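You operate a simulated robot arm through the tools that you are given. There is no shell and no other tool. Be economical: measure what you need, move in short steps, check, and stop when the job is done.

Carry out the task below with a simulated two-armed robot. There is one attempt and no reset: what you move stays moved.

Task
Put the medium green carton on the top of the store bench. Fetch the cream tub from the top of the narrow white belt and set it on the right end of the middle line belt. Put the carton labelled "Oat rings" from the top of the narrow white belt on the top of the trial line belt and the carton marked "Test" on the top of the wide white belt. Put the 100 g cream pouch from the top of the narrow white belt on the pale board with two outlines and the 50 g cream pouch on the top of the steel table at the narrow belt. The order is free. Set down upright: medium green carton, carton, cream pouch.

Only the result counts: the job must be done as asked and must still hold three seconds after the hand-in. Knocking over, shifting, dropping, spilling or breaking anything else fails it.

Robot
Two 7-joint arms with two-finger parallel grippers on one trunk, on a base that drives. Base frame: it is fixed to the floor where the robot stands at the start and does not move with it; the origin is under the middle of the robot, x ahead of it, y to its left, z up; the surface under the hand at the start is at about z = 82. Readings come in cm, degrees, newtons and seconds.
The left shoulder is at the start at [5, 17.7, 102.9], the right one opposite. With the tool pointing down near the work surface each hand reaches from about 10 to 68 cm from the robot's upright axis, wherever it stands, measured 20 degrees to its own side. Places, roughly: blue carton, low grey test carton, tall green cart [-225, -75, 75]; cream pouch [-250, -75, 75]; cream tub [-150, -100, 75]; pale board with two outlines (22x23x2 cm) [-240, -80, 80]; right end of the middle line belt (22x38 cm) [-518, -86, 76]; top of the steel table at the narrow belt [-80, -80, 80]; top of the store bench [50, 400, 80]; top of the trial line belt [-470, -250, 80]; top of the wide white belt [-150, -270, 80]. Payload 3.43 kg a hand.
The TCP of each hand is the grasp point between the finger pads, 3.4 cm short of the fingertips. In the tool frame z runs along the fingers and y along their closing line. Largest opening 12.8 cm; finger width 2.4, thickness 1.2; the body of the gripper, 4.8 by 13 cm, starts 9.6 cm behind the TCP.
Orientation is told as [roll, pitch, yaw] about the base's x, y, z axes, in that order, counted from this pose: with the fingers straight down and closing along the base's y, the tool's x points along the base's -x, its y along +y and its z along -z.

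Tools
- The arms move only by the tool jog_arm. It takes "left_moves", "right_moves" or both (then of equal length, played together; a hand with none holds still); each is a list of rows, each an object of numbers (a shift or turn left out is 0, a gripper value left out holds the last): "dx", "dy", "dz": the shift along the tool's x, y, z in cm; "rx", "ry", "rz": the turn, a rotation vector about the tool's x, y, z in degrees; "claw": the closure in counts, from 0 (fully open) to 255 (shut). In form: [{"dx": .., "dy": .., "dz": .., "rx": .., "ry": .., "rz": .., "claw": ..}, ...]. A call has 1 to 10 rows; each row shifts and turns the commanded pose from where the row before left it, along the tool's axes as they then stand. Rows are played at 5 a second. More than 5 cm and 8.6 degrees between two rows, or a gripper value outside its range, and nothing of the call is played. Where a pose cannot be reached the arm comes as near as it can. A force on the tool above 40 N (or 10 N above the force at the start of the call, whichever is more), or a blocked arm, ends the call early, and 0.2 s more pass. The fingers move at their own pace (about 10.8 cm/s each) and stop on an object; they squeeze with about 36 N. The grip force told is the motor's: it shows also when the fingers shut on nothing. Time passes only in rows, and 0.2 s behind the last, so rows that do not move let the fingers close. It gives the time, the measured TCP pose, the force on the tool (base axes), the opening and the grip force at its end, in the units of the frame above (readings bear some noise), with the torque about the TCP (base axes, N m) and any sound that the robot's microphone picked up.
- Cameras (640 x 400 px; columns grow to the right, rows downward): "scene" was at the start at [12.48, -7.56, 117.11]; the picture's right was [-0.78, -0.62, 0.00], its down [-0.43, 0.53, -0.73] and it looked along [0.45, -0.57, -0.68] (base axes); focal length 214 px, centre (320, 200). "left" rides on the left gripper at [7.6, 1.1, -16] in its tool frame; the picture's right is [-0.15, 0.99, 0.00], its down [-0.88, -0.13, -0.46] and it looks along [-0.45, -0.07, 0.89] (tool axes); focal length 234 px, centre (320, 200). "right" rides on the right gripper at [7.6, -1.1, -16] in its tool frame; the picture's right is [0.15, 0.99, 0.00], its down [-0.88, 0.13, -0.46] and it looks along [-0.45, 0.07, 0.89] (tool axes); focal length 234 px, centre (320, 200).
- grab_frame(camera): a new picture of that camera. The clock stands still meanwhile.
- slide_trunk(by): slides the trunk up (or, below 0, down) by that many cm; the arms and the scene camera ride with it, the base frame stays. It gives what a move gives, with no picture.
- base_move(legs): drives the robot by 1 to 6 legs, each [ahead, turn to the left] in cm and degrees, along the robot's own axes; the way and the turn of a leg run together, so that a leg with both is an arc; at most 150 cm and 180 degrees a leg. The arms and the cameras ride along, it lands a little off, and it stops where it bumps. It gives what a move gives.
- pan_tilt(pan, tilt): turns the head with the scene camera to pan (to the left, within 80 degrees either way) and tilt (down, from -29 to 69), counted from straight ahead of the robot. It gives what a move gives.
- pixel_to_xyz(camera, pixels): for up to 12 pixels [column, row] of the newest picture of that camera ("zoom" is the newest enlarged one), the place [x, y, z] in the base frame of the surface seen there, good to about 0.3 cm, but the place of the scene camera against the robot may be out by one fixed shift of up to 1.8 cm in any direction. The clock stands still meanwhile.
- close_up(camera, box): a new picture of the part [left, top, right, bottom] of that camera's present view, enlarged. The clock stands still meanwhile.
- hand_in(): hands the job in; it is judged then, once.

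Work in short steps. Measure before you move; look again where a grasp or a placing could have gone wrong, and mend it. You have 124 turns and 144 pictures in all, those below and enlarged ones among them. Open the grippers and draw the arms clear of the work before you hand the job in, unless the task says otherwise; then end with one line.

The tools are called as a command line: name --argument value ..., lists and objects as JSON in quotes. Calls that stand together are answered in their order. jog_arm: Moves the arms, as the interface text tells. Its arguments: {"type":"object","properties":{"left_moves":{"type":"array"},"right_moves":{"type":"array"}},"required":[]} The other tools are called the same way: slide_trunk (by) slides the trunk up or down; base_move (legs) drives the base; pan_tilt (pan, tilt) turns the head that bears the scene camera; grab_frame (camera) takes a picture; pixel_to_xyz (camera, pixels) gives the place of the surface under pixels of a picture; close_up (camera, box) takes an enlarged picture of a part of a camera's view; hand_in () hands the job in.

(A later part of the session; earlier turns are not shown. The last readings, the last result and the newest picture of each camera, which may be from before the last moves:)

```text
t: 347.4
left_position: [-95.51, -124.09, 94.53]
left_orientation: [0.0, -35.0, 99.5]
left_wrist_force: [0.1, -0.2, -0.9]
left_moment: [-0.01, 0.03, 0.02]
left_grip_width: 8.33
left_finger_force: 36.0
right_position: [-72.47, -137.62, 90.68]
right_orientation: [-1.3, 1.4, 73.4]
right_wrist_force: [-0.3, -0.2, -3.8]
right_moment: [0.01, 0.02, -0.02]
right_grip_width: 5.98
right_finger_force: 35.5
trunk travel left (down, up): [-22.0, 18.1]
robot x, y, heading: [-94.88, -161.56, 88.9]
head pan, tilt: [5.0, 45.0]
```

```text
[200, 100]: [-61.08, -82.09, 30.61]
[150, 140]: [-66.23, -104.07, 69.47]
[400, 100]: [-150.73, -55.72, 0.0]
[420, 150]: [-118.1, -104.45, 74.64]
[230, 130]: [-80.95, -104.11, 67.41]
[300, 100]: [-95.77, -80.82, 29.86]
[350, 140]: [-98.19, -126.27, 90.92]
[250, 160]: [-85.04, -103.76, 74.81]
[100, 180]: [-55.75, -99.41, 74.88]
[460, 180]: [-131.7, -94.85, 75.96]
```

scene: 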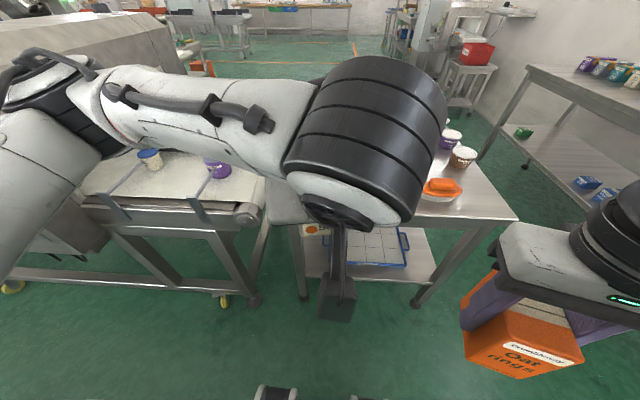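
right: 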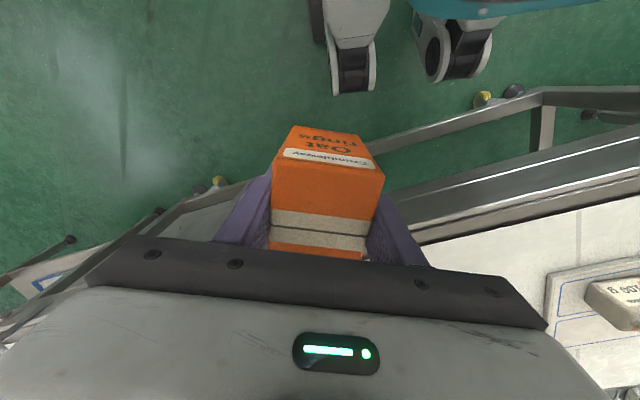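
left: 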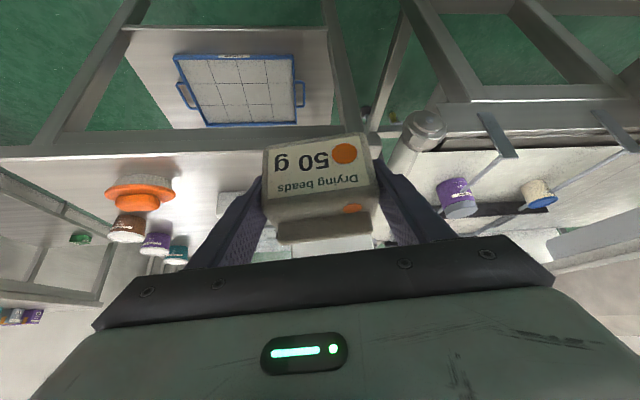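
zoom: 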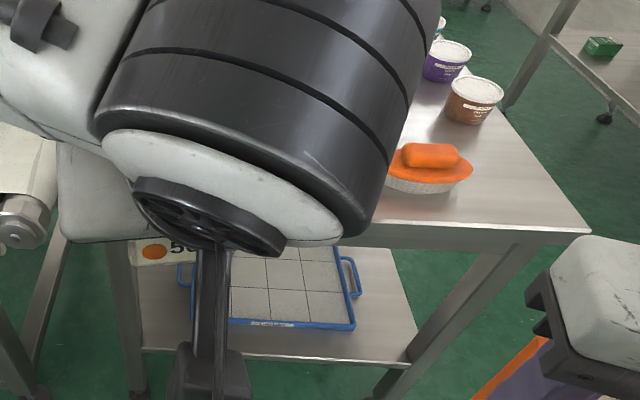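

I check how deep the free strip left of the orange tub is.

pixel_to_xyz --camera "left" --pixels '[[215, 170], [215, 185], [225, 197], [225, 210], [200, 205], [195, 230], [185, 195], [172, 190], [140, 178], [385, 165], [260, 250]]'

close_up --camera "left" --box '[80, 130, 280, 270]'

```text
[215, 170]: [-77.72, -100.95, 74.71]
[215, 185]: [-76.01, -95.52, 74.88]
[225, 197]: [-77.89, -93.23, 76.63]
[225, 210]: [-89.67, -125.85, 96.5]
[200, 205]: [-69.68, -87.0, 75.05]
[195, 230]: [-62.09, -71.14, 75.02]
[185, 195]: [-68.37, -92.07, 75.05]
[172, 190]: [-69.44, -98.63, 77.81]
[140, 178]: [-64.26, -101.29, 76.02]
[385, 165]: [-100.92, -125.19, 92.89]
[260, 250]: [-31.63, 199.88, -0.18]
```

```text
2.86 times, centred on (180, 200) of left
```

zoom: 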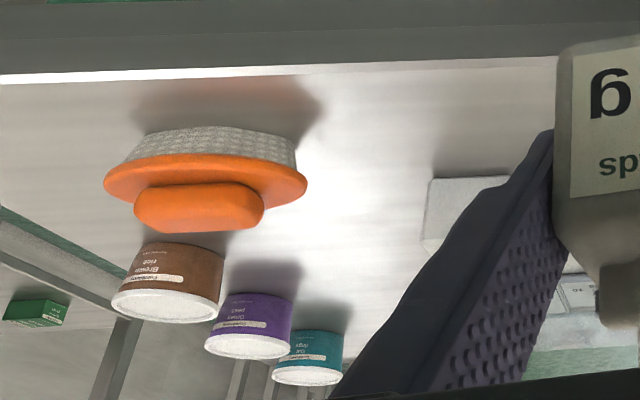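

Free strip: y −105…−94, x −105…−72, z 74.9. I target (−85,−99.5): move the base to (−80,−148) heading 85, and set tool yaw.

base_move --legs '[[0, -47], [20, 0], [0, 43]]'

jog_arm --left_moves '[{"rx": 1.7, "rz": 2.4}, {"rx": 1.7, "rz": 2.4}]'

```text
t: 353.2
left_position: [-79.02, -110.42, 94.59]
left_orientation: [0.1, -35.0, 97.2]
left_wrist_force: [-0.5, 0.0, -1.2]
left_moment: [-0.02, -0.02, 0.0]
left_grip_width: 8.36
left_finger_force: 35.6
right_position: [-56.65, -124.85, 90.9]
right_orientation: [-1.3, 1.3, 70.9]
right_wrist_force: [0.3, -0.8, -4.5]
right_moment: [-0.02, -0.01, -0.03]
right_grip_width: 5.96
right_finger_force: 36.4
trunk travel left (down, up): [-22.0, 18.1]
robot x, y, heading: [-79.86, -148.12, 86.1]
head pan, tilt: [5.0, 45.0]
```

```text
t: 353.8
left_position: [-79.14, -110.63, 94.48]
left_orientation: [-0.1, -34.9, 91.3]
left_wrist_force: [0.1, -1.0, -1.5]
left_moment: [-0.03, -0.01, -0.02]
left_grip_width: 8.33
left_finger_force: 36.0
right_position: [-56.64, -124.88, 90.71]
right_orientation: [-1.3, 1.4, 70.9]
right_wrist_force: [0.1, -0.8, -4.2]
right_moment: [0.0, -0.02, 0.01]
right_grip_width: 5.99
right_finger_force: 36.1
trunk travel left (down, up): [-22.0, 18.1]
robot x, y, heading: [-80.02, -148.19, 86.0]
head pan, tilt: [5.0, 45.0]
```

I shift to (−85.5,−99.7) and lower to ~2 cm above contact.

jog_arm --left_moves '[{"dz": 2.09, "dx": -2.98, "dy": 2.13}, {"dz": 2.09, "dx": -2.98, "dy": 2.13}, {"dz": 2.09, "dx": -2.98, "dy": 2.13}, {"dz": 3.3, "dx": 2.3}, {"dz": 3.3, "dx": 2.3}, {"dz": 3.0, "dx": 2.1}]'

grab_frame --camera "left"

grab_frame --camera "scene"

```text
t: 355.2
left_position: [-85.61, -99.72, 82.63]
left_orientation: [-0.1, -35.1, 91.5]
left_wrist_force: [0.1, -0.5, -1.2]
left_moment: [-0.02, 0.02, -0.01]
left_grip_width: 8.34
left_finger_force: 36.1
right_position: [-56.65, -124.92, 90.76]
right_orientation: [-1.3, 1.4, 71.0]
right_wrist_force: [-0.2, -0.9, -4.8]
right_moment: [0.0, 0.0, -0.01]
right_grip_width: 5.98
right_finger_force: 36.2
trunk travel left (down, up): [-22.0, 18.1]
robot x, y, heading: [-79.8, -148.13, 86.1]
head pan, tilt: [5.0, 45.0]
```

```text
41 pictures are left
```

left: 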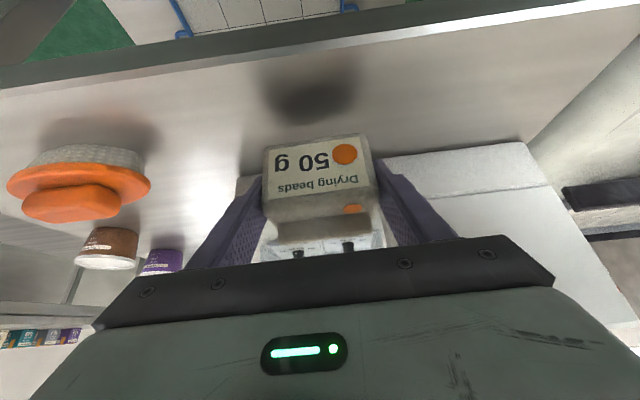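

```text
40 pictures are left
```

scene: 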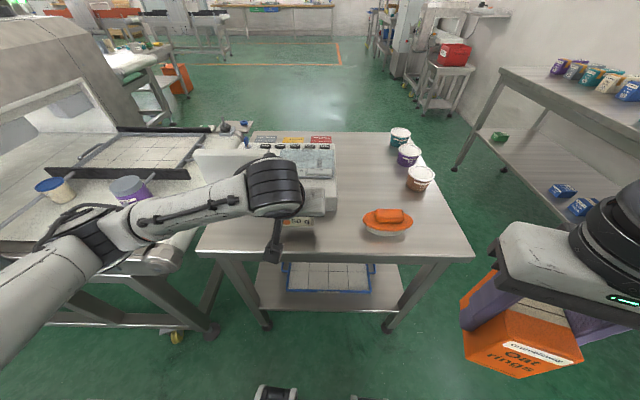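

Clear around. I lower 2.5 cm to contact and release.

jog_arm --left_moves '[{"dz": 1.23, "dx": 0.86}, {"dz": 0.57, "dx": 0.4}, {"dz": 0.33, "dx": 0.23}]'

jog_arm --left_moves '[{"dz": 0.15, "dx": 0.1}, {"claw": 55}, {}, {}, {"dz": -3}, {"dz": -4}, {"dz": -4}, {"dz": -4}]'

grab_frame --camera "scene"

```text
t: 356.0
left_position: [-85.73, -99.55, 80.27]
left_orientation: [-0.2, -34.9, 91.4]
left_wrist_force: [-0.2, 0.0, -1.5]
left_moment: [-0.03, -0.02, -0.02]
left_grip_width: 8.34
left_finger_force: 36.4
right_position: [-56.77, -124.8, 90.71]
right_orientation: [-1.3, 1.4, 70.9]
right_wrist_force: [0.8, 0.7, -3.2]
right_moment: [0.02, -0.01, -0.01]
right_grip_width: 5.98
right_finger_force: 36.5
trunk travel left (down, up): [-22.0, 18.1]
robot x, y, heading: [-79.84, -147.94, 86.0]
head pan, tilt: [5.0, 45.0]
```

```text
t: 357.8
left_position: [-85.51, -108.29, 92.45]
left_orientation: [-0.1, -35.0, 91.4]
left_wrist_force: [-1.0, 1.1, 0.3]
left_moment: [-0.02, 0.0, -0.02]
left_grip_width: 10.03
left_finger_force: 0.0
right_position: [-56.71, -124.88, 90.88]
right_orientation: [-1.3, 1.4, 71.1]
right_wrist_force: [-0.2, -0.6, -4.3]
right_moment: [-0.01, 0.02, 0.03]
right_grip_width: 6.01
right_finger_force: 36.2
trunk travel left (down, up): [-22.0, 18.1]
robot x, y, heading: [-79.66, -148.09, 86.4]
head pan, tilt: [5.0, 45.0]
```

```text
39 pictures are left
```

scene: 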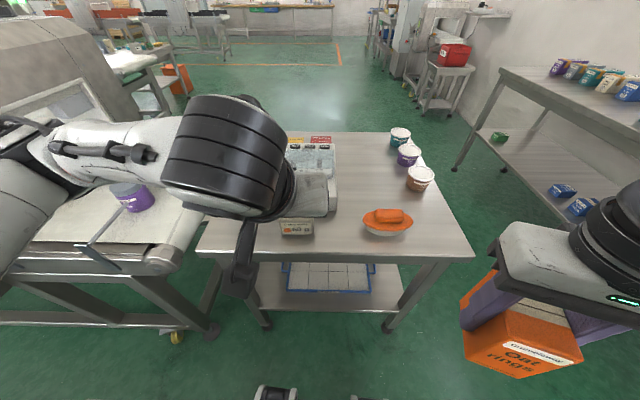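

50 g pouch stands on the steel table. Now to the cream tub at about (−153,−92): I drive to (−141,−152) heading 85.

base_move --legs '[[-14, 0], [0, 93.5], [60, 0], [0, -94], [9, 0]]'

grab_frame --camera "left"

close_up --camera "scene" --box '[100, 100, 420, 300]'

```text
t: 370.6
left_position: [-145.99, -117.27, 92.08]
left_orientation: [0.7, -34.5, 92.4]
left_wrist_force: [1.3, -0.2, 0.9]
left_moment: [0.01, -0.01, 0.0]
left_grip_width: 10.05
left_finger_force: 0.0
right_position: [-116.63, -132.91, 91.13]
right_orientation: [-1.1, 1.1, 72.4]
right_wrist_force: [0.0, -0.3, -4.3]
right_moment: [-0.03, 0.01, 0.02]
right_grip_width: 5.99
right_finger_force: 35.5
trunk travel left (down, up): [-22.0, 18.1]
robot x, y, heading: [-139.29, -155.86, 88.1]
head pan, tilt: [5.0, 45.0]
stopped in leg 5: the robot was blocked; the commanded pose is now the measured one
```

```text
38 pictures are left
```

left: 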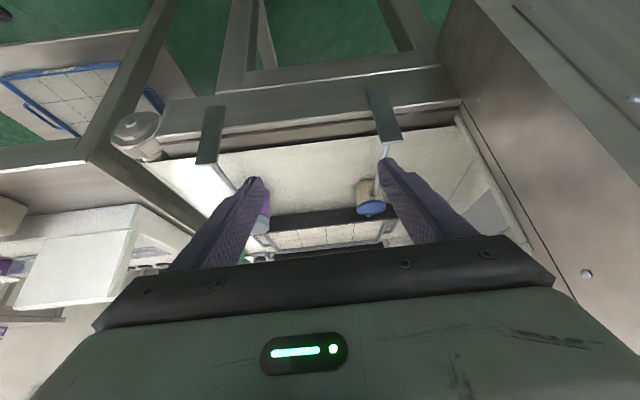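

```text
2.00 times, centred on (260, 200) of scene
```

zoom: 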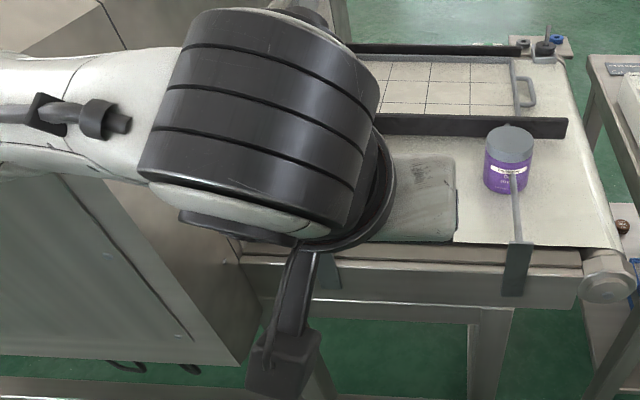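

Blocked, the left elbow likely touches the detector. I measure tub (370,200), rods and machine in the left picture.

pixel_to_xyz --camera "left" --pixels '[[370, 210], [360, 190], [380, 185], [371, 215], [385, 130], [400, 140], [384, 150], [480, 120], [510, 200], [300, 215], [212, 150], [265, 195]]'

base_move --legs '[[-6, 0]]'

```text
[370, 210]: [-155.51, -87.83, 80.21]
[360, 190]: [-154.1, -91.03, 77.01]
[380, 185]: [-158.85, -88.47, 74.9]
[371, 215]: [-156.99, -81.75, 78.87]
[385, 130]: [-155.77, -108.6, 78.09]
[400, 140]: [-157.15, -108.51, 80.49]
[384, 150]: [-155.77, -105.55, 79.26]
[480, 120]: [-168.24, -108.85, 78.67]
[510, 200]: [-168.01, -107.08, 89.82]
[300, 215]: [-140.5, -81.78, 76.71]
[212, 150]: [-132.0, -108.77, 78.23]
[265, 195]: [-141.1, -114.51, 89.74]
```

```text
t: 371.6
left_position: [-146.54, -122.32, 91.46]
left_orientation: [0.3, -33.6, 92.6]
left_wrist_force: [-0.2, -0.2, -0.2]
left_moment: [-0.02, -0.01, -0.03]
left_grip_width: 10.05
left_finger_force: 0.0
right_position: [-117.09, -137.82, 90.81]
right_orientation: [-1.3, 1.6, 72.5]
right_wrist_force: [0.9, -0.3, -3.6]
right_moment: [0.0, 0.0, 0.0]
right_grip_width: 5.98
right_finger_force: 36.3
trunk travel left (down, up): [-22.0, 18.1]
robot x, y, heading: [-139.08, -161.71, 87.8]
head pan, tilt: [5.0, 45.0]
```

Tub centre ≈(−156,−88.5), top ≈80. A rail rod runs near it, so I look closer.

close_up --camera "left" --box '[300, 100, 460, 240]'

pan_tilt --pan -15 --tilt 45

grab_frame --camera "scene"

```text
2.86 times, centred on (380, 170) of left
```

zoom: 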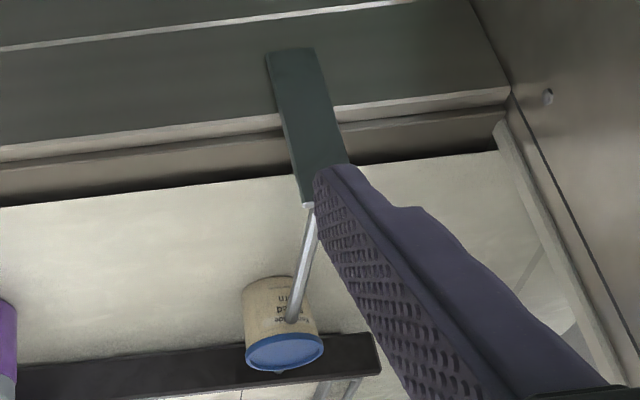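

```text
t: 372.4
left_position: [-146.46, -122.23, 91.47]
left_orientation: [0.5, -33.6, 92.6]
left_wrist_force: [0.1, 0.4, 0.5]
left_moment: [0.03, 0.04, -0.01]
left_grip_width: 10.05
left_finger_force: 0.1
right_position: [-117.15, -137.78, 90.79]
right_orientation: [-1.4, 1.6, 72.5]
right_wrist_force: [-0.3, -0.8, -4.1]
right_moment: [-0.02, -0.01, 0.04]
right_grip_width: 6.0
right_finger_force: 35.6
trunk travel left (down, up): [-22.0, 18.1]
robot x, y, heading: [-139.62, -161.7, 87.9]
head pan, tilt: [-15.0, 45.0]
```

```text
35 pictures are left
```

scene: 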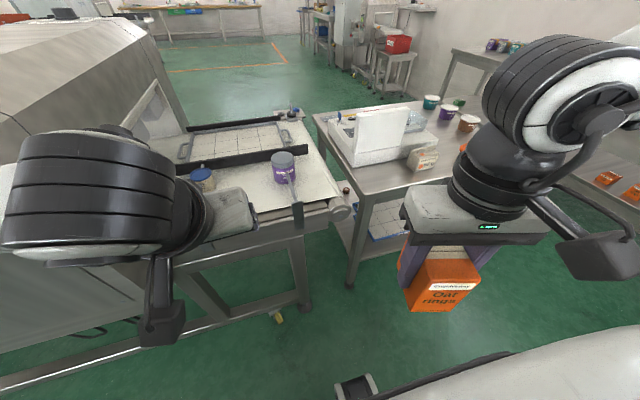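

The rod seems to pass by the tub purely visually. To keep my elbow off the detector (x<−168), I go further east to (−117,−150), heading 108.

base_move --legs '[[0, -61], [25.4, 0], [0, 81]]'

jog_arm --left_moves '[{"dz": -2.5, "dx": -1.7, "claw": 30}]'

grab_frame --camera "left"

```text
t: 373.8
left_position: [-139.11, -121.73, 91.66]
left_orientation: [0.4, -33.9, 82.5]
left_wrist_force: [0.0, -0.8, -0.1]
left_moment: [0.0, 0.01, 0.0]
left_grip_width: 10.07
left_finger_force: 0.1
right_position: [-112.9, -143.44, 90.87]
right_orientation: [-1.4, 1.6, 61.1]
right_wrist_force: [-0.4, -0.4, -4.1]
right_moment: [-0.03, 0.02, 0.02]
right_grip_width: 5.98
right_finger_force: 35.7
trunk travel left (down, up): [-22.0, 18.1]
robot x, y, heading: [-139.13, -161.64, 76.7]
head pan, tilt: [-15.0, 45.0]
stopped in leg 1: the robot was blocked; the commanded pose is now the measured one
```

```text
t: 374.2
left_position: [-139.03, -121.65, 94.48]
left_orientation: [0.6, -33.5, 82.4]
left_wrist_force: [1.2, 0.5, 0.4]
left_moment: [0.01, -0.03, 0.0]
left_grip_width: 11.28
left_finger_force: 0.0
right_position: [-112.89, -143.28, 90.83]
right_orientation: [-1.3, 1.7, 61.0]
right_wrist_force: [0.3, 0.6, -3.4]
right_moment: [-0.02, 0.01, -0.02]
right_grip_width: 5.99
right_finger_force: 35.9
trunk travel left (down, up): [-22.0, 18.1]
robot x, y, heading: [-139.21, -161.86, 76.7]
head pan, tilt: [-15.0, 45.0]
```

```text
34 pictures are left
```

left: 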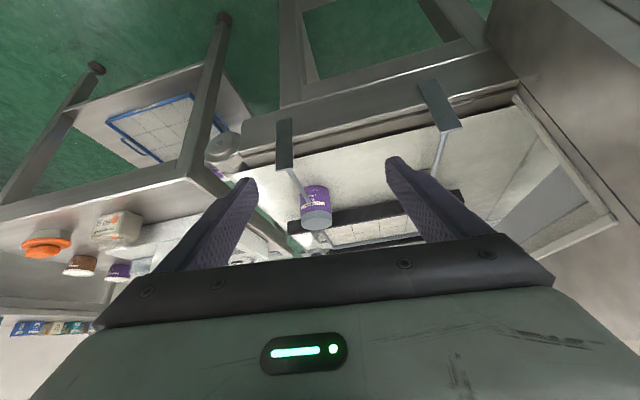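

The left elbow meets the machine when turning right. I back up 14 cm first, then do the move.

base_move --legs '[[-14, 0], [0, -36], [40, 0], [0, 67]]'

grab_frame --camera "left"

```text
t: 382.2
left_position: [-133.01, -114.4, 94.32]
left_orientation: [0.4, -33.4, 113.1]
left_wrist_force: [0.1, 0.4, -0.1]
left_moment: [0.03, -0.02, -0.01]
left_grip_width: 11.3
left_finger_force: 0.1
right_position: [-99.28, -119.4, 90.72]
right_orientation: [-1.5, 1.8, 91.7]
right_wrist_force: [-0.2, 0.1, -4.7]
right_moment: [-0.01, -0.02, 0.04]
right_grip_width: 5.99
right_finger_force: 36.5
trunk travel left (down, up): [-22.0, 18.1]
robot x, y, heading: [-112.29, -149.63, 107.8]
head pan, tilt: [-15.0, 45.0]
```

```text
33 pictures are left
```

left: 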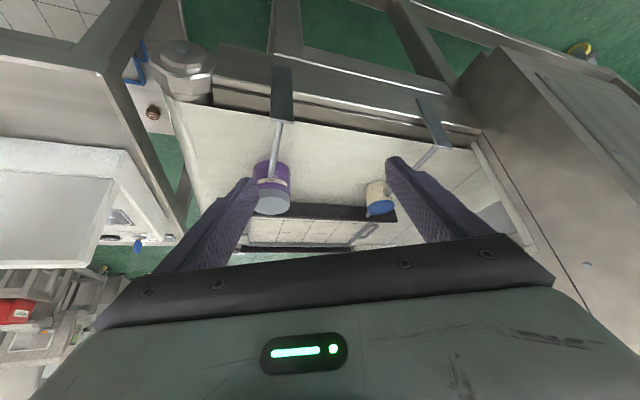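

The tub shows at (380,197). I measure it.

pixel_to_xyz --camera "left" --pixels '[[370, 190], [384, 190], [380, 207], [372, 210], [388, 205], [380, 214], [376, 184], [272, 205], [260, 190]]'

close_up --camera "left" --box '[330, 140, 430, 240]'

```text
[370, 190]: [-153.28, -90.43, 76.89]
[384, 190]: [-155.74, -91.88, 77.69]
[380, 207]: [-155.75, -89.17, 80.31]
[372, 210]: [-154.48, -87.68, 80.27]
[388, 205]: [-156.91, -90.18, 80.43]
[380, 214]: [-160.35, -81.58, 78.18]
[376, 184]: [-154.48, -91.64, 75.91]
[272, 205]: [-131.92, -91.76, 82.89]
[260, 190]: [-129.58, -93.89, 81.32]
```

```text
4.00 times, centred on (380, 190) of left
```

zoom: 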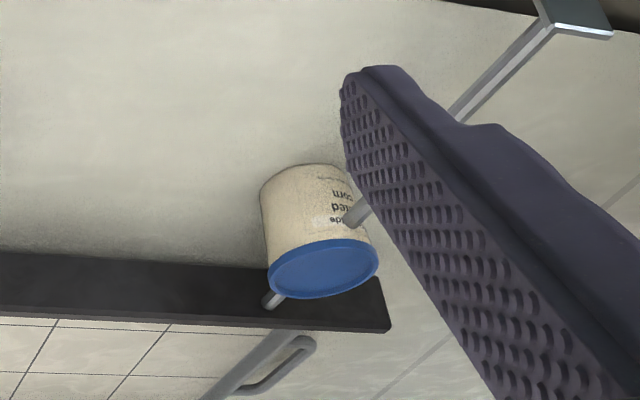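

The rod passes through the tub visually only. I go to a pre-grasp 12 cm short along the tool axis.

jog_arm --left_moves '[{"dy": 1.83, "dx": -3.03, "dz": 3.17}, {"dy": 1.83, "dx": -3.03, "dz": 3.17}, {"dy": 1.83, "dx": -3.03, "dz": 3.17}, {"dy": 1.83, "dx": -3.03, "dz": 3.17}, {"dy": 1.83, "dx": -3.03, "dz": 3.17}, {"dy": 1.83, "dx": -3.03, "dz": 3.17}]'

grab_frame --camera "left"

```text
t: 383.6
left_position: [-153.59, -95.03, 88.46]
left_orientation: [0.5, -33.4, 113.0]
left_wrist_force: [-0.4, -0.8, 0.3]
left_moment: [0.02, -0.03, 0.0]
left_grip_width: 11.28
left_finger_force: 0.0
right_position: [-99.43, -119.42, 90.7]
right_orientation: [-1.6, 1.8, 91.8]
right_wrist_force: [0.0, -0.2, -4.4]
right_moment: [-0.01, 0.01, 0.01]
right_grip_width: 5.98
right_finger_force: 36.3
trunk travel left (down, up): [-22.0, 18.1]
robot x, y, heading: [-112.34, -149.53, 107.7]
head pan, tilt: [-15.0, 45.0]
```

```text
31 pictures are left
```

left: 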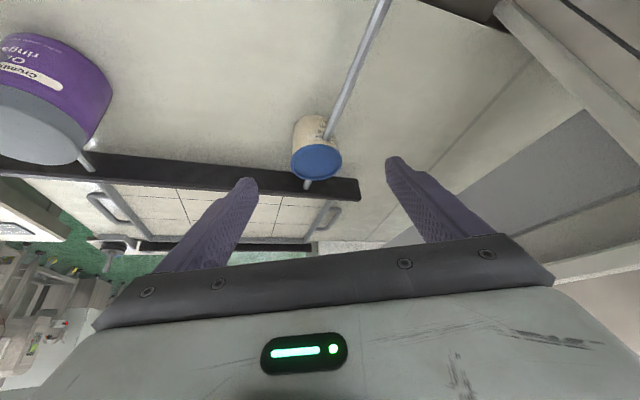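

Tub (316) is centred between fingers. I advance 11.8 cm, close and lift.

jog_arm --left_moves '[{"dz": 4}, {"dz": 4}, {"dz": 3.8}, {"claw": 255}, {}, {}, {}]'

jog_arm --left_moves '[{"dz": -1.7, "dx": -1.1}, {"dz": -3.3, "dx": -2.2}, {"dz": -3.3, "dx": -2.2}, {"dz": -3.3, "dx": -2.2}]'

grab_frame --camera "left"

```text
t: 385.2
left_position: [-156.0, -88.95, 78.54]
left_orientation: [0.4, -33.4, 113.0]
left_wrist_force: [0.4, 1.7, 0.3]
left_moment: [0.01, 0.07, -0.02]
left_grip_width: 5.83
left_finger_force: 36.6
right_position: [-99.46, -119.47, 90.84]
right_orientation: [-1.5, 1.8, 91.9]
right_wrist_force: [-0.4, 0.5, -3.7]
right_moment: [-0.02, 0.01, 0.0]
right_grip_width: 6.0
right_finger_force: 35.7
trunk travel left (down, up): [-22.0, 18.1]
robot x, y, heading: [-112.41, -149.25, 107.5]
head pan, tilt: [-15.0, 45.0]
```

```text
t: 386.2
left_position: [-155.65, -89.05, 92.53]
left_orientation: [0.4, -33.3, 113.1]
left_wrist_force: [0.4, 0.2, -1.5]
left_moment: [0.01, 0.02, 0.03]
left_grip_width: 5.82
left_finger_force: 35.5
right_position: [-99.36, -119.34, 90.81]
right_orientation: [-1.5, 1.7, 91.8]
right_wrist_force: [-0.2, 0.3, -3.9]
right_moment: [-0.02, -0.02, 0.01]
right_grip_width: 5.97
right_finger_force: 36.1
trunk travel left (down, up): [-22.0, 18.1]
robot x, y, heading: [-112.47, -149.26, 107.3]
head pan, tilt: [-15.0, 45.0]
```

```text
30 pictures are left
```

left: 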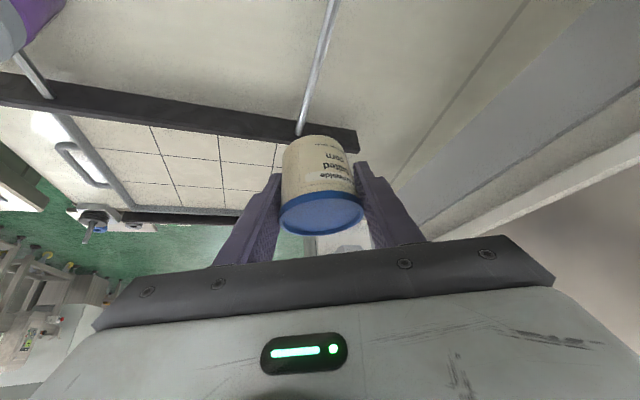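

Tub held. I retract it, back into the aisle, and drive west to x≈−380, then look both ways.

jog_arm --left_moves '[{"dz": -2.2, "dx": 3.34}, {"dz": -2.2, "dx": 3.34}, {"dz": -2.2, "dx": 3.34}, {"dz": -2.2, "dx": 3.34}, {"dz": -2.2, "dx": 3.34}, {"dz": -2.2, "dx": 3.34}, {"dz": -2.2, "dx": 3.34}]'

base_move --legs '[[-15, 0], [0, 72.5], [150, 0], [122, 0]]'

pan_tilt --pan 35 --tilt 28

grab_frame --camera "scene"

pan_tilt --pan -40 --tilt 28

grab_frame --camera "scene"

```text
t: 387.8
left_position: [-144.52, -114.69, 92.8]
left_orientation: [0.5, -33.3, 113.1]
left_wrist_force: [-0.7, -0.3, -0.4]
left_moment: [0.01, -0.01, 0.01]
left_grip_width: 5.81
left_finger_force: 35.9
right_position: [-99.41, -119.48, 90.78]
right_orientation: [-1.5, 1.8, 91.7]
right_wrist_force: [0.4, -0.1, -3.9]
right_moment: [-0.06, 0.01, 0.04]
right_grip_width: 5.97
right_finger_force: 36.2
trunk travel left (down, up): [-22.0, 18.1]
robot x, y, heading: [-112.25, -148.99, 107.9]
head pan, tilt: [-15.0, 45.0]
```

```text
t: 405.1
left_position: [-423.43, -183.7, 92.74]
left_orientation: [0.4, -33.3, -174.4]
left_wrist_force: [-0.3, -0.3, -0.8]
left_moment: [0.01, 0.03, 0.02]
left_grip_width: 5.81
left_finger_force: 36.3
right_position: [-405.17, -142.01, 90.67]
right_orientation: [-1.5, 1.8, 164.3]
right_wrist_force: [-0.6, 0.1, -3.6]
right_moment: [0.02, -0.01, 0.02]
right_grip_width: 5.97
right_finger_force: 35.9
trunk travel left (down, up): [-22.0, 18.1]
robot x, y, heading: [-380.79, -163.22, -180.1]
head pan, tilt: [-15.0, 45.0]
```

```text
t: 406.3
left_position: [-423.29, -183.61, 92.73]
left_orientation: [0.4, -33.5, -174.4]
left_wrist_force: [0.9, 0.2, -1.3]
left_moment: [-0.01, 0.02, -0.01]
left_grip_width: 5.82
left_finger_force: 35.9
right_position: [-405.15, -141.92, 90.69]
right_orientation: [-1.5, 1.8, 164.2]
right_wrist_force: [0.3, 0.5, -4.1]
right_moment: [-0.01, -0.02, -0.02]
right_grip_width: 5.99
right_finger_force: 35.9
trunk travel left (down, up): [-22.0, 18.1]
robot x, y, heading: [-380.17, -163.39, -180.2]
head pan, tilt: [35.0, 28.0]
```

```text
29 pictures are left
```

scene: 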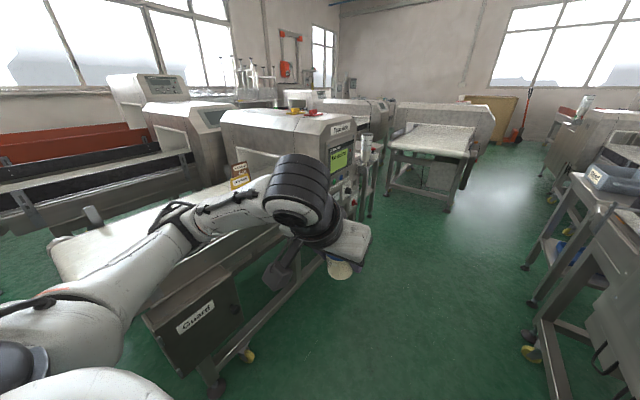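

```text
t: 407.8
left_position: [-423.35, -183.72, 92.8]
left_orientation: [0.5, -33.4, -174.4]
left_wrist_force: [-0.3, 0.4, -0.8]
left_moment: [-0.03, 0.0, 0.01]
left_grip_width: 5.83
left_finger_force: 35.7
right_position: [-405.22, -142.07, 90.72]
right_orientation: [-1.5, 1.8, 164.4]
right_wrist_force: [-0.4, 0.3, -4.1]
right_moment: [-0.02, -0.02, 0.02]
right_grip_width: 5.97
right_finger_force: 36.0
trunk travel left (down, up): [-22.0, 18.1]
robot x, y, heading: [-380.37, -163.62, -180.2]
head pan, tilt: [-40.0, 28.0]
```

```text
28 pictures are left
```

scene: 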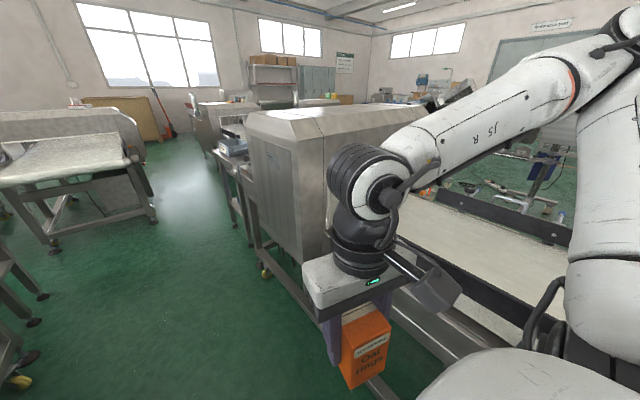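

I measure the middle line's west end now, then re-take the left view and measure the trial line (same pixels as before).

pixel_to_xyz --camera "scene" --pixels '[[232, 148], [225, 160], [245, 170], [240, 140], [300, 200], [252, 130], [262, 262], [220, 140], [245, 195], [470, 230]]'

close_up --camera "scene" --box '[180, 90, 320, 230]'

pan_tilt --pan 35 --tilt 28

close_up --camera "scene" --box '[40, 100, 400, 325]'

grab_frame --camera "scene"

pixel_to_xyz --camera "scene" --pixels '[[120, 240], [75, 245], [100, 265], [240, 180], [155, 205], [235, 300], [180, 200], [340, 175], [290, 265], [265, 150], [60, 245], [375, 150]]'

```text
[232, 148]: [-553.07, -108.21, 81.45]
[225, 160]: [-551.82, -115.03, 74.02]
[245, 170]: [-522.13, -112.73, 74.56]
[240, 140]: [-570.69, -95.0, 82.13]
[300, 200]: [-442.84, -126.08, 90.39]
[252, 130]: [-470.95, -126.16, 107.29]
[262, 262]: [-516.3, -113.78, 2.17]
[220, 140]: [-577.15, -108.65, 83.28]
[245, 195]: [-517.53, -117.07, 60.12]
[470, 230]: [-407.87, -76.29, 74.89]
```

```text
2.86 times, centred on (250, 160) of scene
```

zoom: 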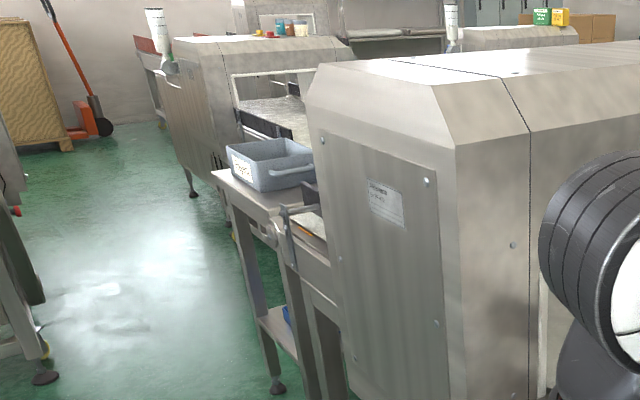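

```text
t: 409.3
left_position: [-423.3, -183.54, 92.73]
left_orientation: [0.4, -33.4, -174.4]
left_wrist_force: [-0.8, 0.1, -1.4]
left_moment: [0.0, 0.0, 0.01]
left_grip_width: 5.81
left_finger_force: 36.0
right_position: [-405.05, -141.95, 90.75]
right_orientation: [-1.5, 1.7, 164.2]
right_wrist_force: [-1.2, -0.1, -4.7]
right_moment: [-0.03, -0.02, -0.04]
right_grip_width: 5.97
right_finger_force: 36.3
trunk travel left (down, up): [-22.0, 18.1]
robot x, y, heading: [-380.49, -163.58, -179.9]
head pan, tilt: [35.0, 28.0]
```

```text
1.78 times, centred on (220, 212) of scene
```

zoom: 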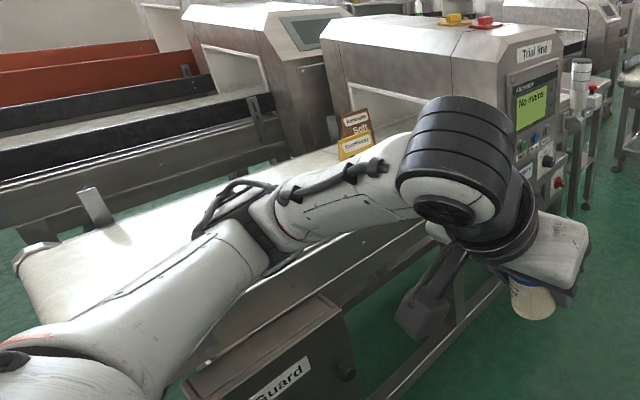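

```text
25 pictures are left
```

scene: 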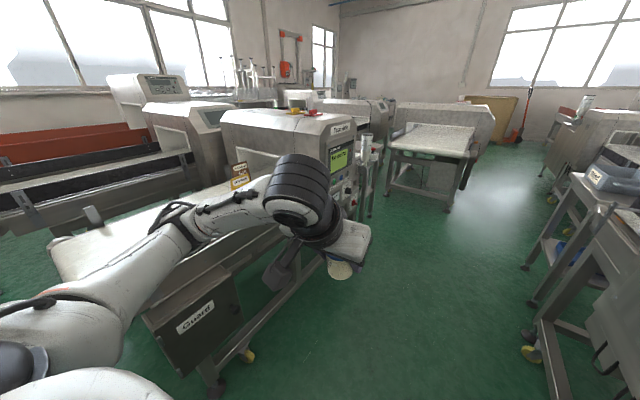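

```text
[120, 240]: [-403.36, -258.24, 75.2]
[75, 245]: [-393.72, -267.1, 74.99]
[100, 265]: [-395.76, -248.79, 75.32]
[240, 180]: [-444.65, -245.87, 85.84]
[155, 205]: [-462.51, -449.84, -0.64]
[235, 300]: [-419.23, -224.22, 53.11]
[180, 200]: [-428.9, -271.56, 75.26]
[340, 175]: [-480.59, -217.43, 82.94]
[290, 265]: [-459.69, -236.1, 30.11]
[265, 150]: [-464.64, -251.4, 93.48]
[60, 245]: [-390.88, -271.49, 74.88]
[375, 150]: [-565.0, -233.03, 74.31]
```

"Trial line" confirmed: belt z 75.2, free around (−411,−252). I drive to about (−396,−194) heading −88, level the right hand, and look.

base_move --legs '[[0, 62.7], [34, 0], [0, 29]]'

jog_arm --right_moves '[{"rx": -2, "ry": -2.3}]'

pan_tilt --pan -10 --tilt 45

grab_frame --camera "scene"

grab_frame --camera "right"

```text
t: 415.6
left_position: [-375.66, -236.12, 92.78]
left_orientation: [0.5, -33.4, -83.6]
left_wrist_force: [0.3, 0.2, -0.8]
left_moment: [0.03, -0.03, 0.03]
left_grip_width: 5.82
left_finger_force: 35.9
right_position: [-417.64, -218.48, 90.78]
right_orientation: [-1.6, 1.8, -105.1]
right_wrist_force: [0.1, -0.2, -3.9]
right_moment: [0.01, -0.05, 0.01]
right_grip_width: 5.99
right_finger_force: 35.9
trunk travel left (down, up): [-22.0, 18.1]
robot x, y, heading: [-396.45, -193.13, -89.4]
head pan, tilt: [35.0, 28.0]
```

```text
t: 416.1
left_position: [-375.68, -236.16, 92.79]
left_orientation: [0.3, -33.4, -83.8]
left_wrist_force: [0.0, -0.5, -1.4]
left_moment: [0.0, 0.02, -0.02]
left_grip_width: 5.8
left_finger_force: 35.8
right_position: [-417.44, -219.33, 91.16]
right_orientation: [0.5, -0.3, -105.0]
right_wrist_force: [-0.6, 0.5, -4.0]
right_moment: [0.04, -0.01, 0.0]
right_grip_width: 5.98
right_finger_force: 35.9
right hand out of reach, approached as far as the arm can: row 1
trunk travel left (down, up): [-22.0, 18.1]
robot x, y, heading: [-396.51, -193.74, -89.2]
head pan, tilt: [35.0, 28.0]
```

```text
t: 417.2
left_position: [-375.64, -236.11, 92.7]
left_orientation: [0.5, -33.3, -83.8]
left_wrist_force: [-0.1, -0.4, -0.7]
left_moment: [0.03, 0.01, 0.02]
left_grip_width: 5.8
left_finger_force: 35.8
right_position: [-417.43, -219.38, 91.15]
right_orientation: [0.5, -0.4, -105.0]
right_wrist_force: [1.0, 0.4, -4.3]
right_moment: [0.0, 0.01, 0.01]
right_grip_width: 5.98
right_finger_force: 36.1
trunk travel left (down, up): [-22.0, 18.1]
robot x, y, heading: [-396.62, -193.91, -89.1]
head pan, tilt: [-10.0, 45.0]
```

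```text
24 pictures are left
```

scene: 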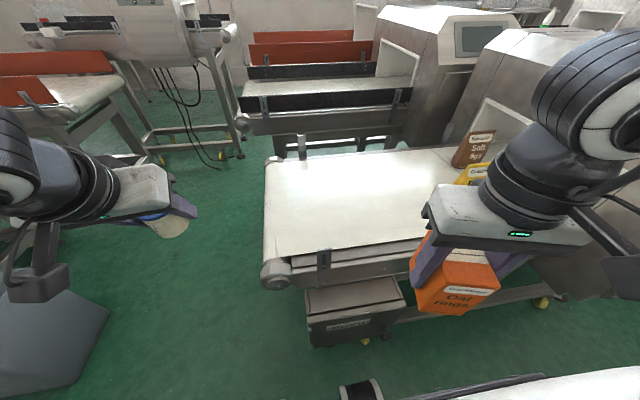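

```text
23 pictures are left
```

right: 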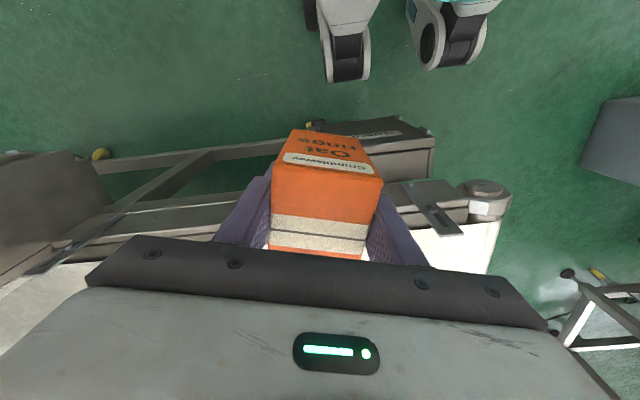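

Belt is free ahead. I extend the Oat carton to about (−412,−250), lowering slightly.

jog_arm --right_moves '[{"dx": -4.03, "dy": 1.87, "dz": 0.4}, {"dx": -4.03, "dy": 1.87, "dz": 0.4}, {"dx": -4.03, "dy": 1.87, "dz": 0.4}, {"dx": -4.03, "dy": 1.87, "dz": 0.4}, {"dx": -4.03, "dy": 1.87, "dz": 0.6}, {"dx": -4.03, "dy": 1.87, "dz": 0.6}, {"dx": -4.03, "dy": 1.87, "dz": 0.6}]'

grab_frame --camera "right"

pixel_to_xyz --camera "right" --pixels '[[200, 100], [440, 120], [230, 180], [420, 200], [320, 100]]'

```text
t: 418.8
left_position: [-375.67, -236.1, 92.79]
left_orientation: [0.4, -33.4, -83.7]
left_wrist_force: [0.1, 0.0, -0.4]
left_moment: [0.0, 0.0, 0.01]
left_grip_width: 5.82
left_finger_force: 35.7
right_position: [-414.9, -246.11, 88.76]
right_orientation: [0.6, -0.5, -105.2]
right_wrist_force: [0.4, 0.2, -4.2]
right_moment: [0.03, 0.0, 0.02]
right_grip_width: 6.0
right_finger_force: 36.1
right hand out of reach, approached as far as the arm can: row 6, 7
trunk travel left (down, up): [-22.0, 18.1]
robot x, y, heading: [-396.69, -193.82, -89.3]
head pan, tilt: [-10.0, 45.0]
```

```text
22 pictures are left
```

right: 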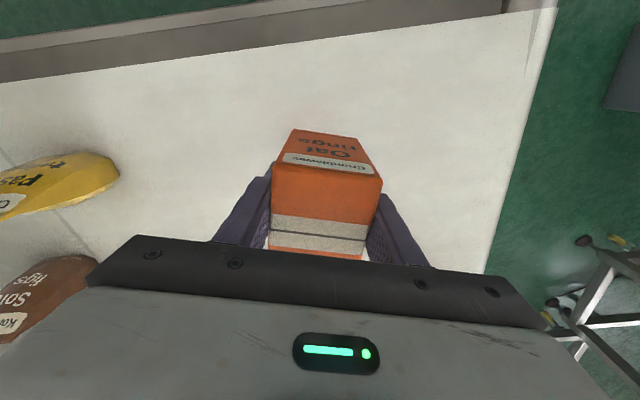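

```text
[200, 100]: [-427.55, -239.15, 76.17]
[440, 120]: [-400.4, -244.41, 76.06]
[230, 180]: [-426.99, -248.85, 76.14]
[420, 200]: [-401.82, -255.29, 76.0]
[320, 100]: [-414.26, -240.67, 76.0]
```

Over the belt at (−415,−246), belt z≈76. I lower by trunk 6.5, then ease down, release and rise.

slide_trunk --by -6.3

jog_arm --right_moves '[{"dz": 0.4}, {"dz": 0.3}]'

jog_arm --right_moves '[{"claw": 70}, {}, {}]'

grab_frame --camera "right"

```text
t: 419.8
left_position: [-375.71, -236.1, 86.41]
left_orientation: [0.4, -33.4, -83.7]
left_wrist_force: [0.3, 0.8, -0.2]
left_moment: [0.0, 0.0, -0.01]
left_grip_width: 5.8
left_finger_force: 35.9
right_position: [-414.84, -246.22, 82.53]
right_orientation: [0.7, -0.5, -105.1]
right_wrist_force: [0.4, 0.2, -3.4]
right_moment: [0.08, -0.03, 0.0]
right_grip_width: 5.98
right_finger_force: 36.4
trunk travel left (down, up): [-15.7, 24.4]
robot x, y, heading: [-396.37, -193.43, -89.4]
head pan, tilt: [-10.0, 45.0]
```

```text
t: 420.4
left_position: [-375.63, -236.13, 86.46]
left_orientation: [0.4, -33.4, -83.7]
left_wrist_force: [0.1, 0.1, 0.0]
left_moment: [-0.02, -0.01, -0.01]
left_grip_width: 5.78
left_finger_force: 35.5
right_position: [-414.92, -246.09, 81.7]
right_orientation: [0.8, -0.5, -105.0]
right_wrist_force: [-0.3, 0.3, -4.5]
right_moment: [0.02, -0.02, -0.01]
right_grip_width: 5.98
right_finger_force: 35.6
trunk travel left (down, up): [-15.7, 24.4]
robot x, y, heading: [-396.3, -193.54, -89.2]
head pan, tilt: [-10.0, 45.0]
```

```text
t: 421.2
left_position: [-375.74, -236.08, 86.46]
left_orientation: [0.3, -33.4, -83.7]
left_wrist_force: [0.2, 1.2, -1.1]
left_moment: [-0.01, -0.02, -0.02]
left_grip_width: 5.84
left_finger_force: 36.1
right_position: [-415.01, -246.14, 81.9]
right_orientation: [0.7, -0.6, -105.1]
right_wrist_force: [-0.4, 0.7, -0.6]
right_moment: [0.02, 0.01, 0.0]
right_grip_width: 9.26
right_finger_force: 0.0
trunk travel left (down, up): [-15.7, 24.4]
robot x, y, heading: [-396.19, -193.63, -89.2]
head pan, tilt: [-10.0, 45.0]
```

```text
21 pictures are left
```

right: 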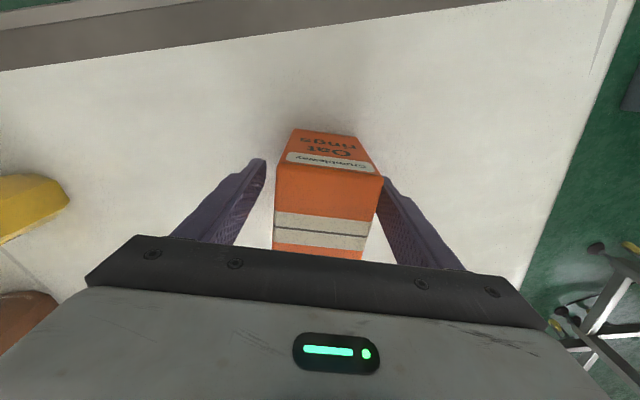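

Oat rings stands on the trial belt. I raise straight up by the trunk, retract the right hand, and drive west to (−506,−170), facing north, and look.

slide_trunk --by 16

jog_arm --right_moves '[{"dx": 4.3}, {"dx": 4.3}, {"dx": 4.3}, {"dx": 4.3}, {"dx": 4.3}, {"dx": 4.3}, {"dx": 4.3}]'

grab_frame --camera "scene"

base_move --legs '[[-22, 0], [0, -90.5], [110, 0], [0, -88]]'

pan_tilt --pan 0 --tilt 42

grab_frame --camera "scene"

grab_frame --camera "left"

```text
t: 423.0
left_position: [-375.68, -236.13, 102.28]
left_orientation: [0.4, -33.3, -83.7]
left_wrist_force: [0.5, 0.2, -0.9]
left_moment: [-0.04, -0.01, -0.02]
left_grip_width: 5.81
left_finger_force: 36.2
right_position: [-414.89, -246.03, 97.76]
right_orientation: [0.7, -0.6, -105.0]
right_wrist_force: [0.4, 0.6, 0.0]
right_moment: [-0.02, 0.01, -0.01]
right_grip_width: 9.28
right_finger_force: 0.0
trunk travel left (down, up): [-31.7, 8.4]
robot x, y, heading: [-396.44, -193.63, -89.3]
head pan, tilt: [-10.0, 45.0]
```

```text
t: 424.6
left_position: [-375.65, -236.09, 102.41]
left_orientation: [0.4, -33.3, -83.6]
left_wrist_force: [0.4, 0.0, -1.6]
left_moment: [-0.02, 0.04, 0.01]
left_grip_width: 5.81
left_finger_force: 35.8
right_position: [-407.34, -218.37, 97.53]
right_orientation: [0.9, -1.2, -105.0]
right_wrist_force: [-1.0, -14.6, -3.3]
right_moment: [2.06, -0.22, -0.03]
right_grip_width: 9.27
right_finger_force: 0.0
trunk travel left (down, up): [-31.7, 8.4]
robot x, y, heading: [-396.14, -193.22, -89.3]
head pan, tilt: [-10.0, 45.0]
stopped in row 7 (right hand): the force on the tool passed its limit at 113 N (the readings are from after the stop); the commanded pose is now the measured one
```

```text
20 pictures are left
```

scene: 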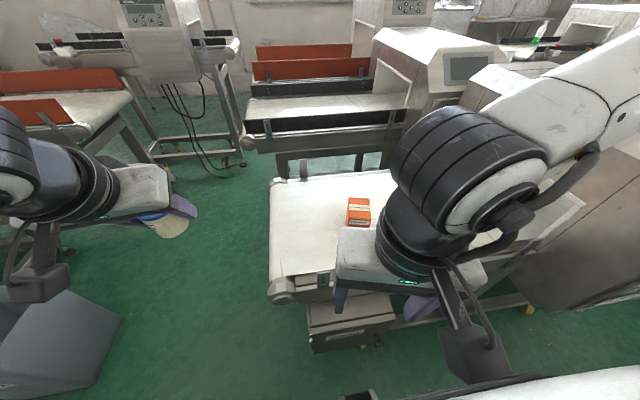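

```text
t: 432.4
left_position: [-477.64, -196.75, 101.76]
left_orientation: [1.5, -32.3, -171.0]
left_wrist_force: [-0.8, 0.7, 0.8]
left_moment: [0.0, -0.01, -0.02]
left_grip_width: 5.8
left_finger_force: 36.0
right_position: [-461.77, -163.84, 97.81]
right_orientation: [1.1, -1.5, 167.8]
right_wrist_force: [-4.9, 0.8, 0.0]
right_moment: [-0.26, -0.83, 0.25]
right_grip_width: 9.27
right_finger_force: 0.1
trunk travel left (down, up): [-31.7, 8.4]
robot x, y, heading: [-437.02, -173.78, -176.4]
head pan, tilt: [-10.0, 45.0]
stopped in leg 3: the robot was blocked; the commanded pose is now the measured one
```

```text
t: 433.1
left_position: [-477.5, -196.82, 101.83]
left_orientation: [1.3, -32.4, -171.0]
left_wrist_force: [-0.2, 0.6, -0.8]
left_moment: [0.04, 0.0, 0.02]
left_grip_width: 5.79
left_finger_force: 36.1
right_position: [-461.65, -163.94, 97.87]
right_orientation: [1.2, -1.6, 167.6]
right_wrist_force: [-4.3, -2.4, -1.6]
right_moment: [0.39, -0.67, -0.2]
right_grip_width: 9.3
right_finger_force: 0.0
trunk travel left (down, up): [-31.7, 8.4]
robot x, y, heading: [-436.89, -173.98, -176.2]
head pan, tilt: [0.0, 42.0]
```

```text
19 pictures are left
```

scene: 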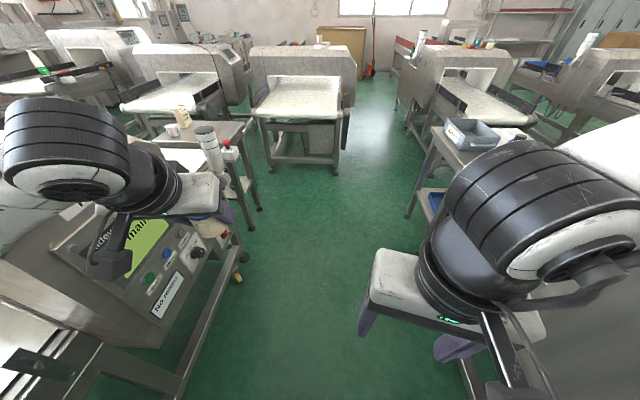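

```text
18 pictures are left
```

left: 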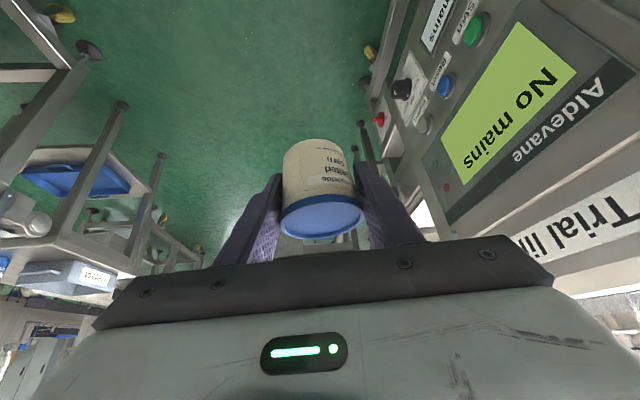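

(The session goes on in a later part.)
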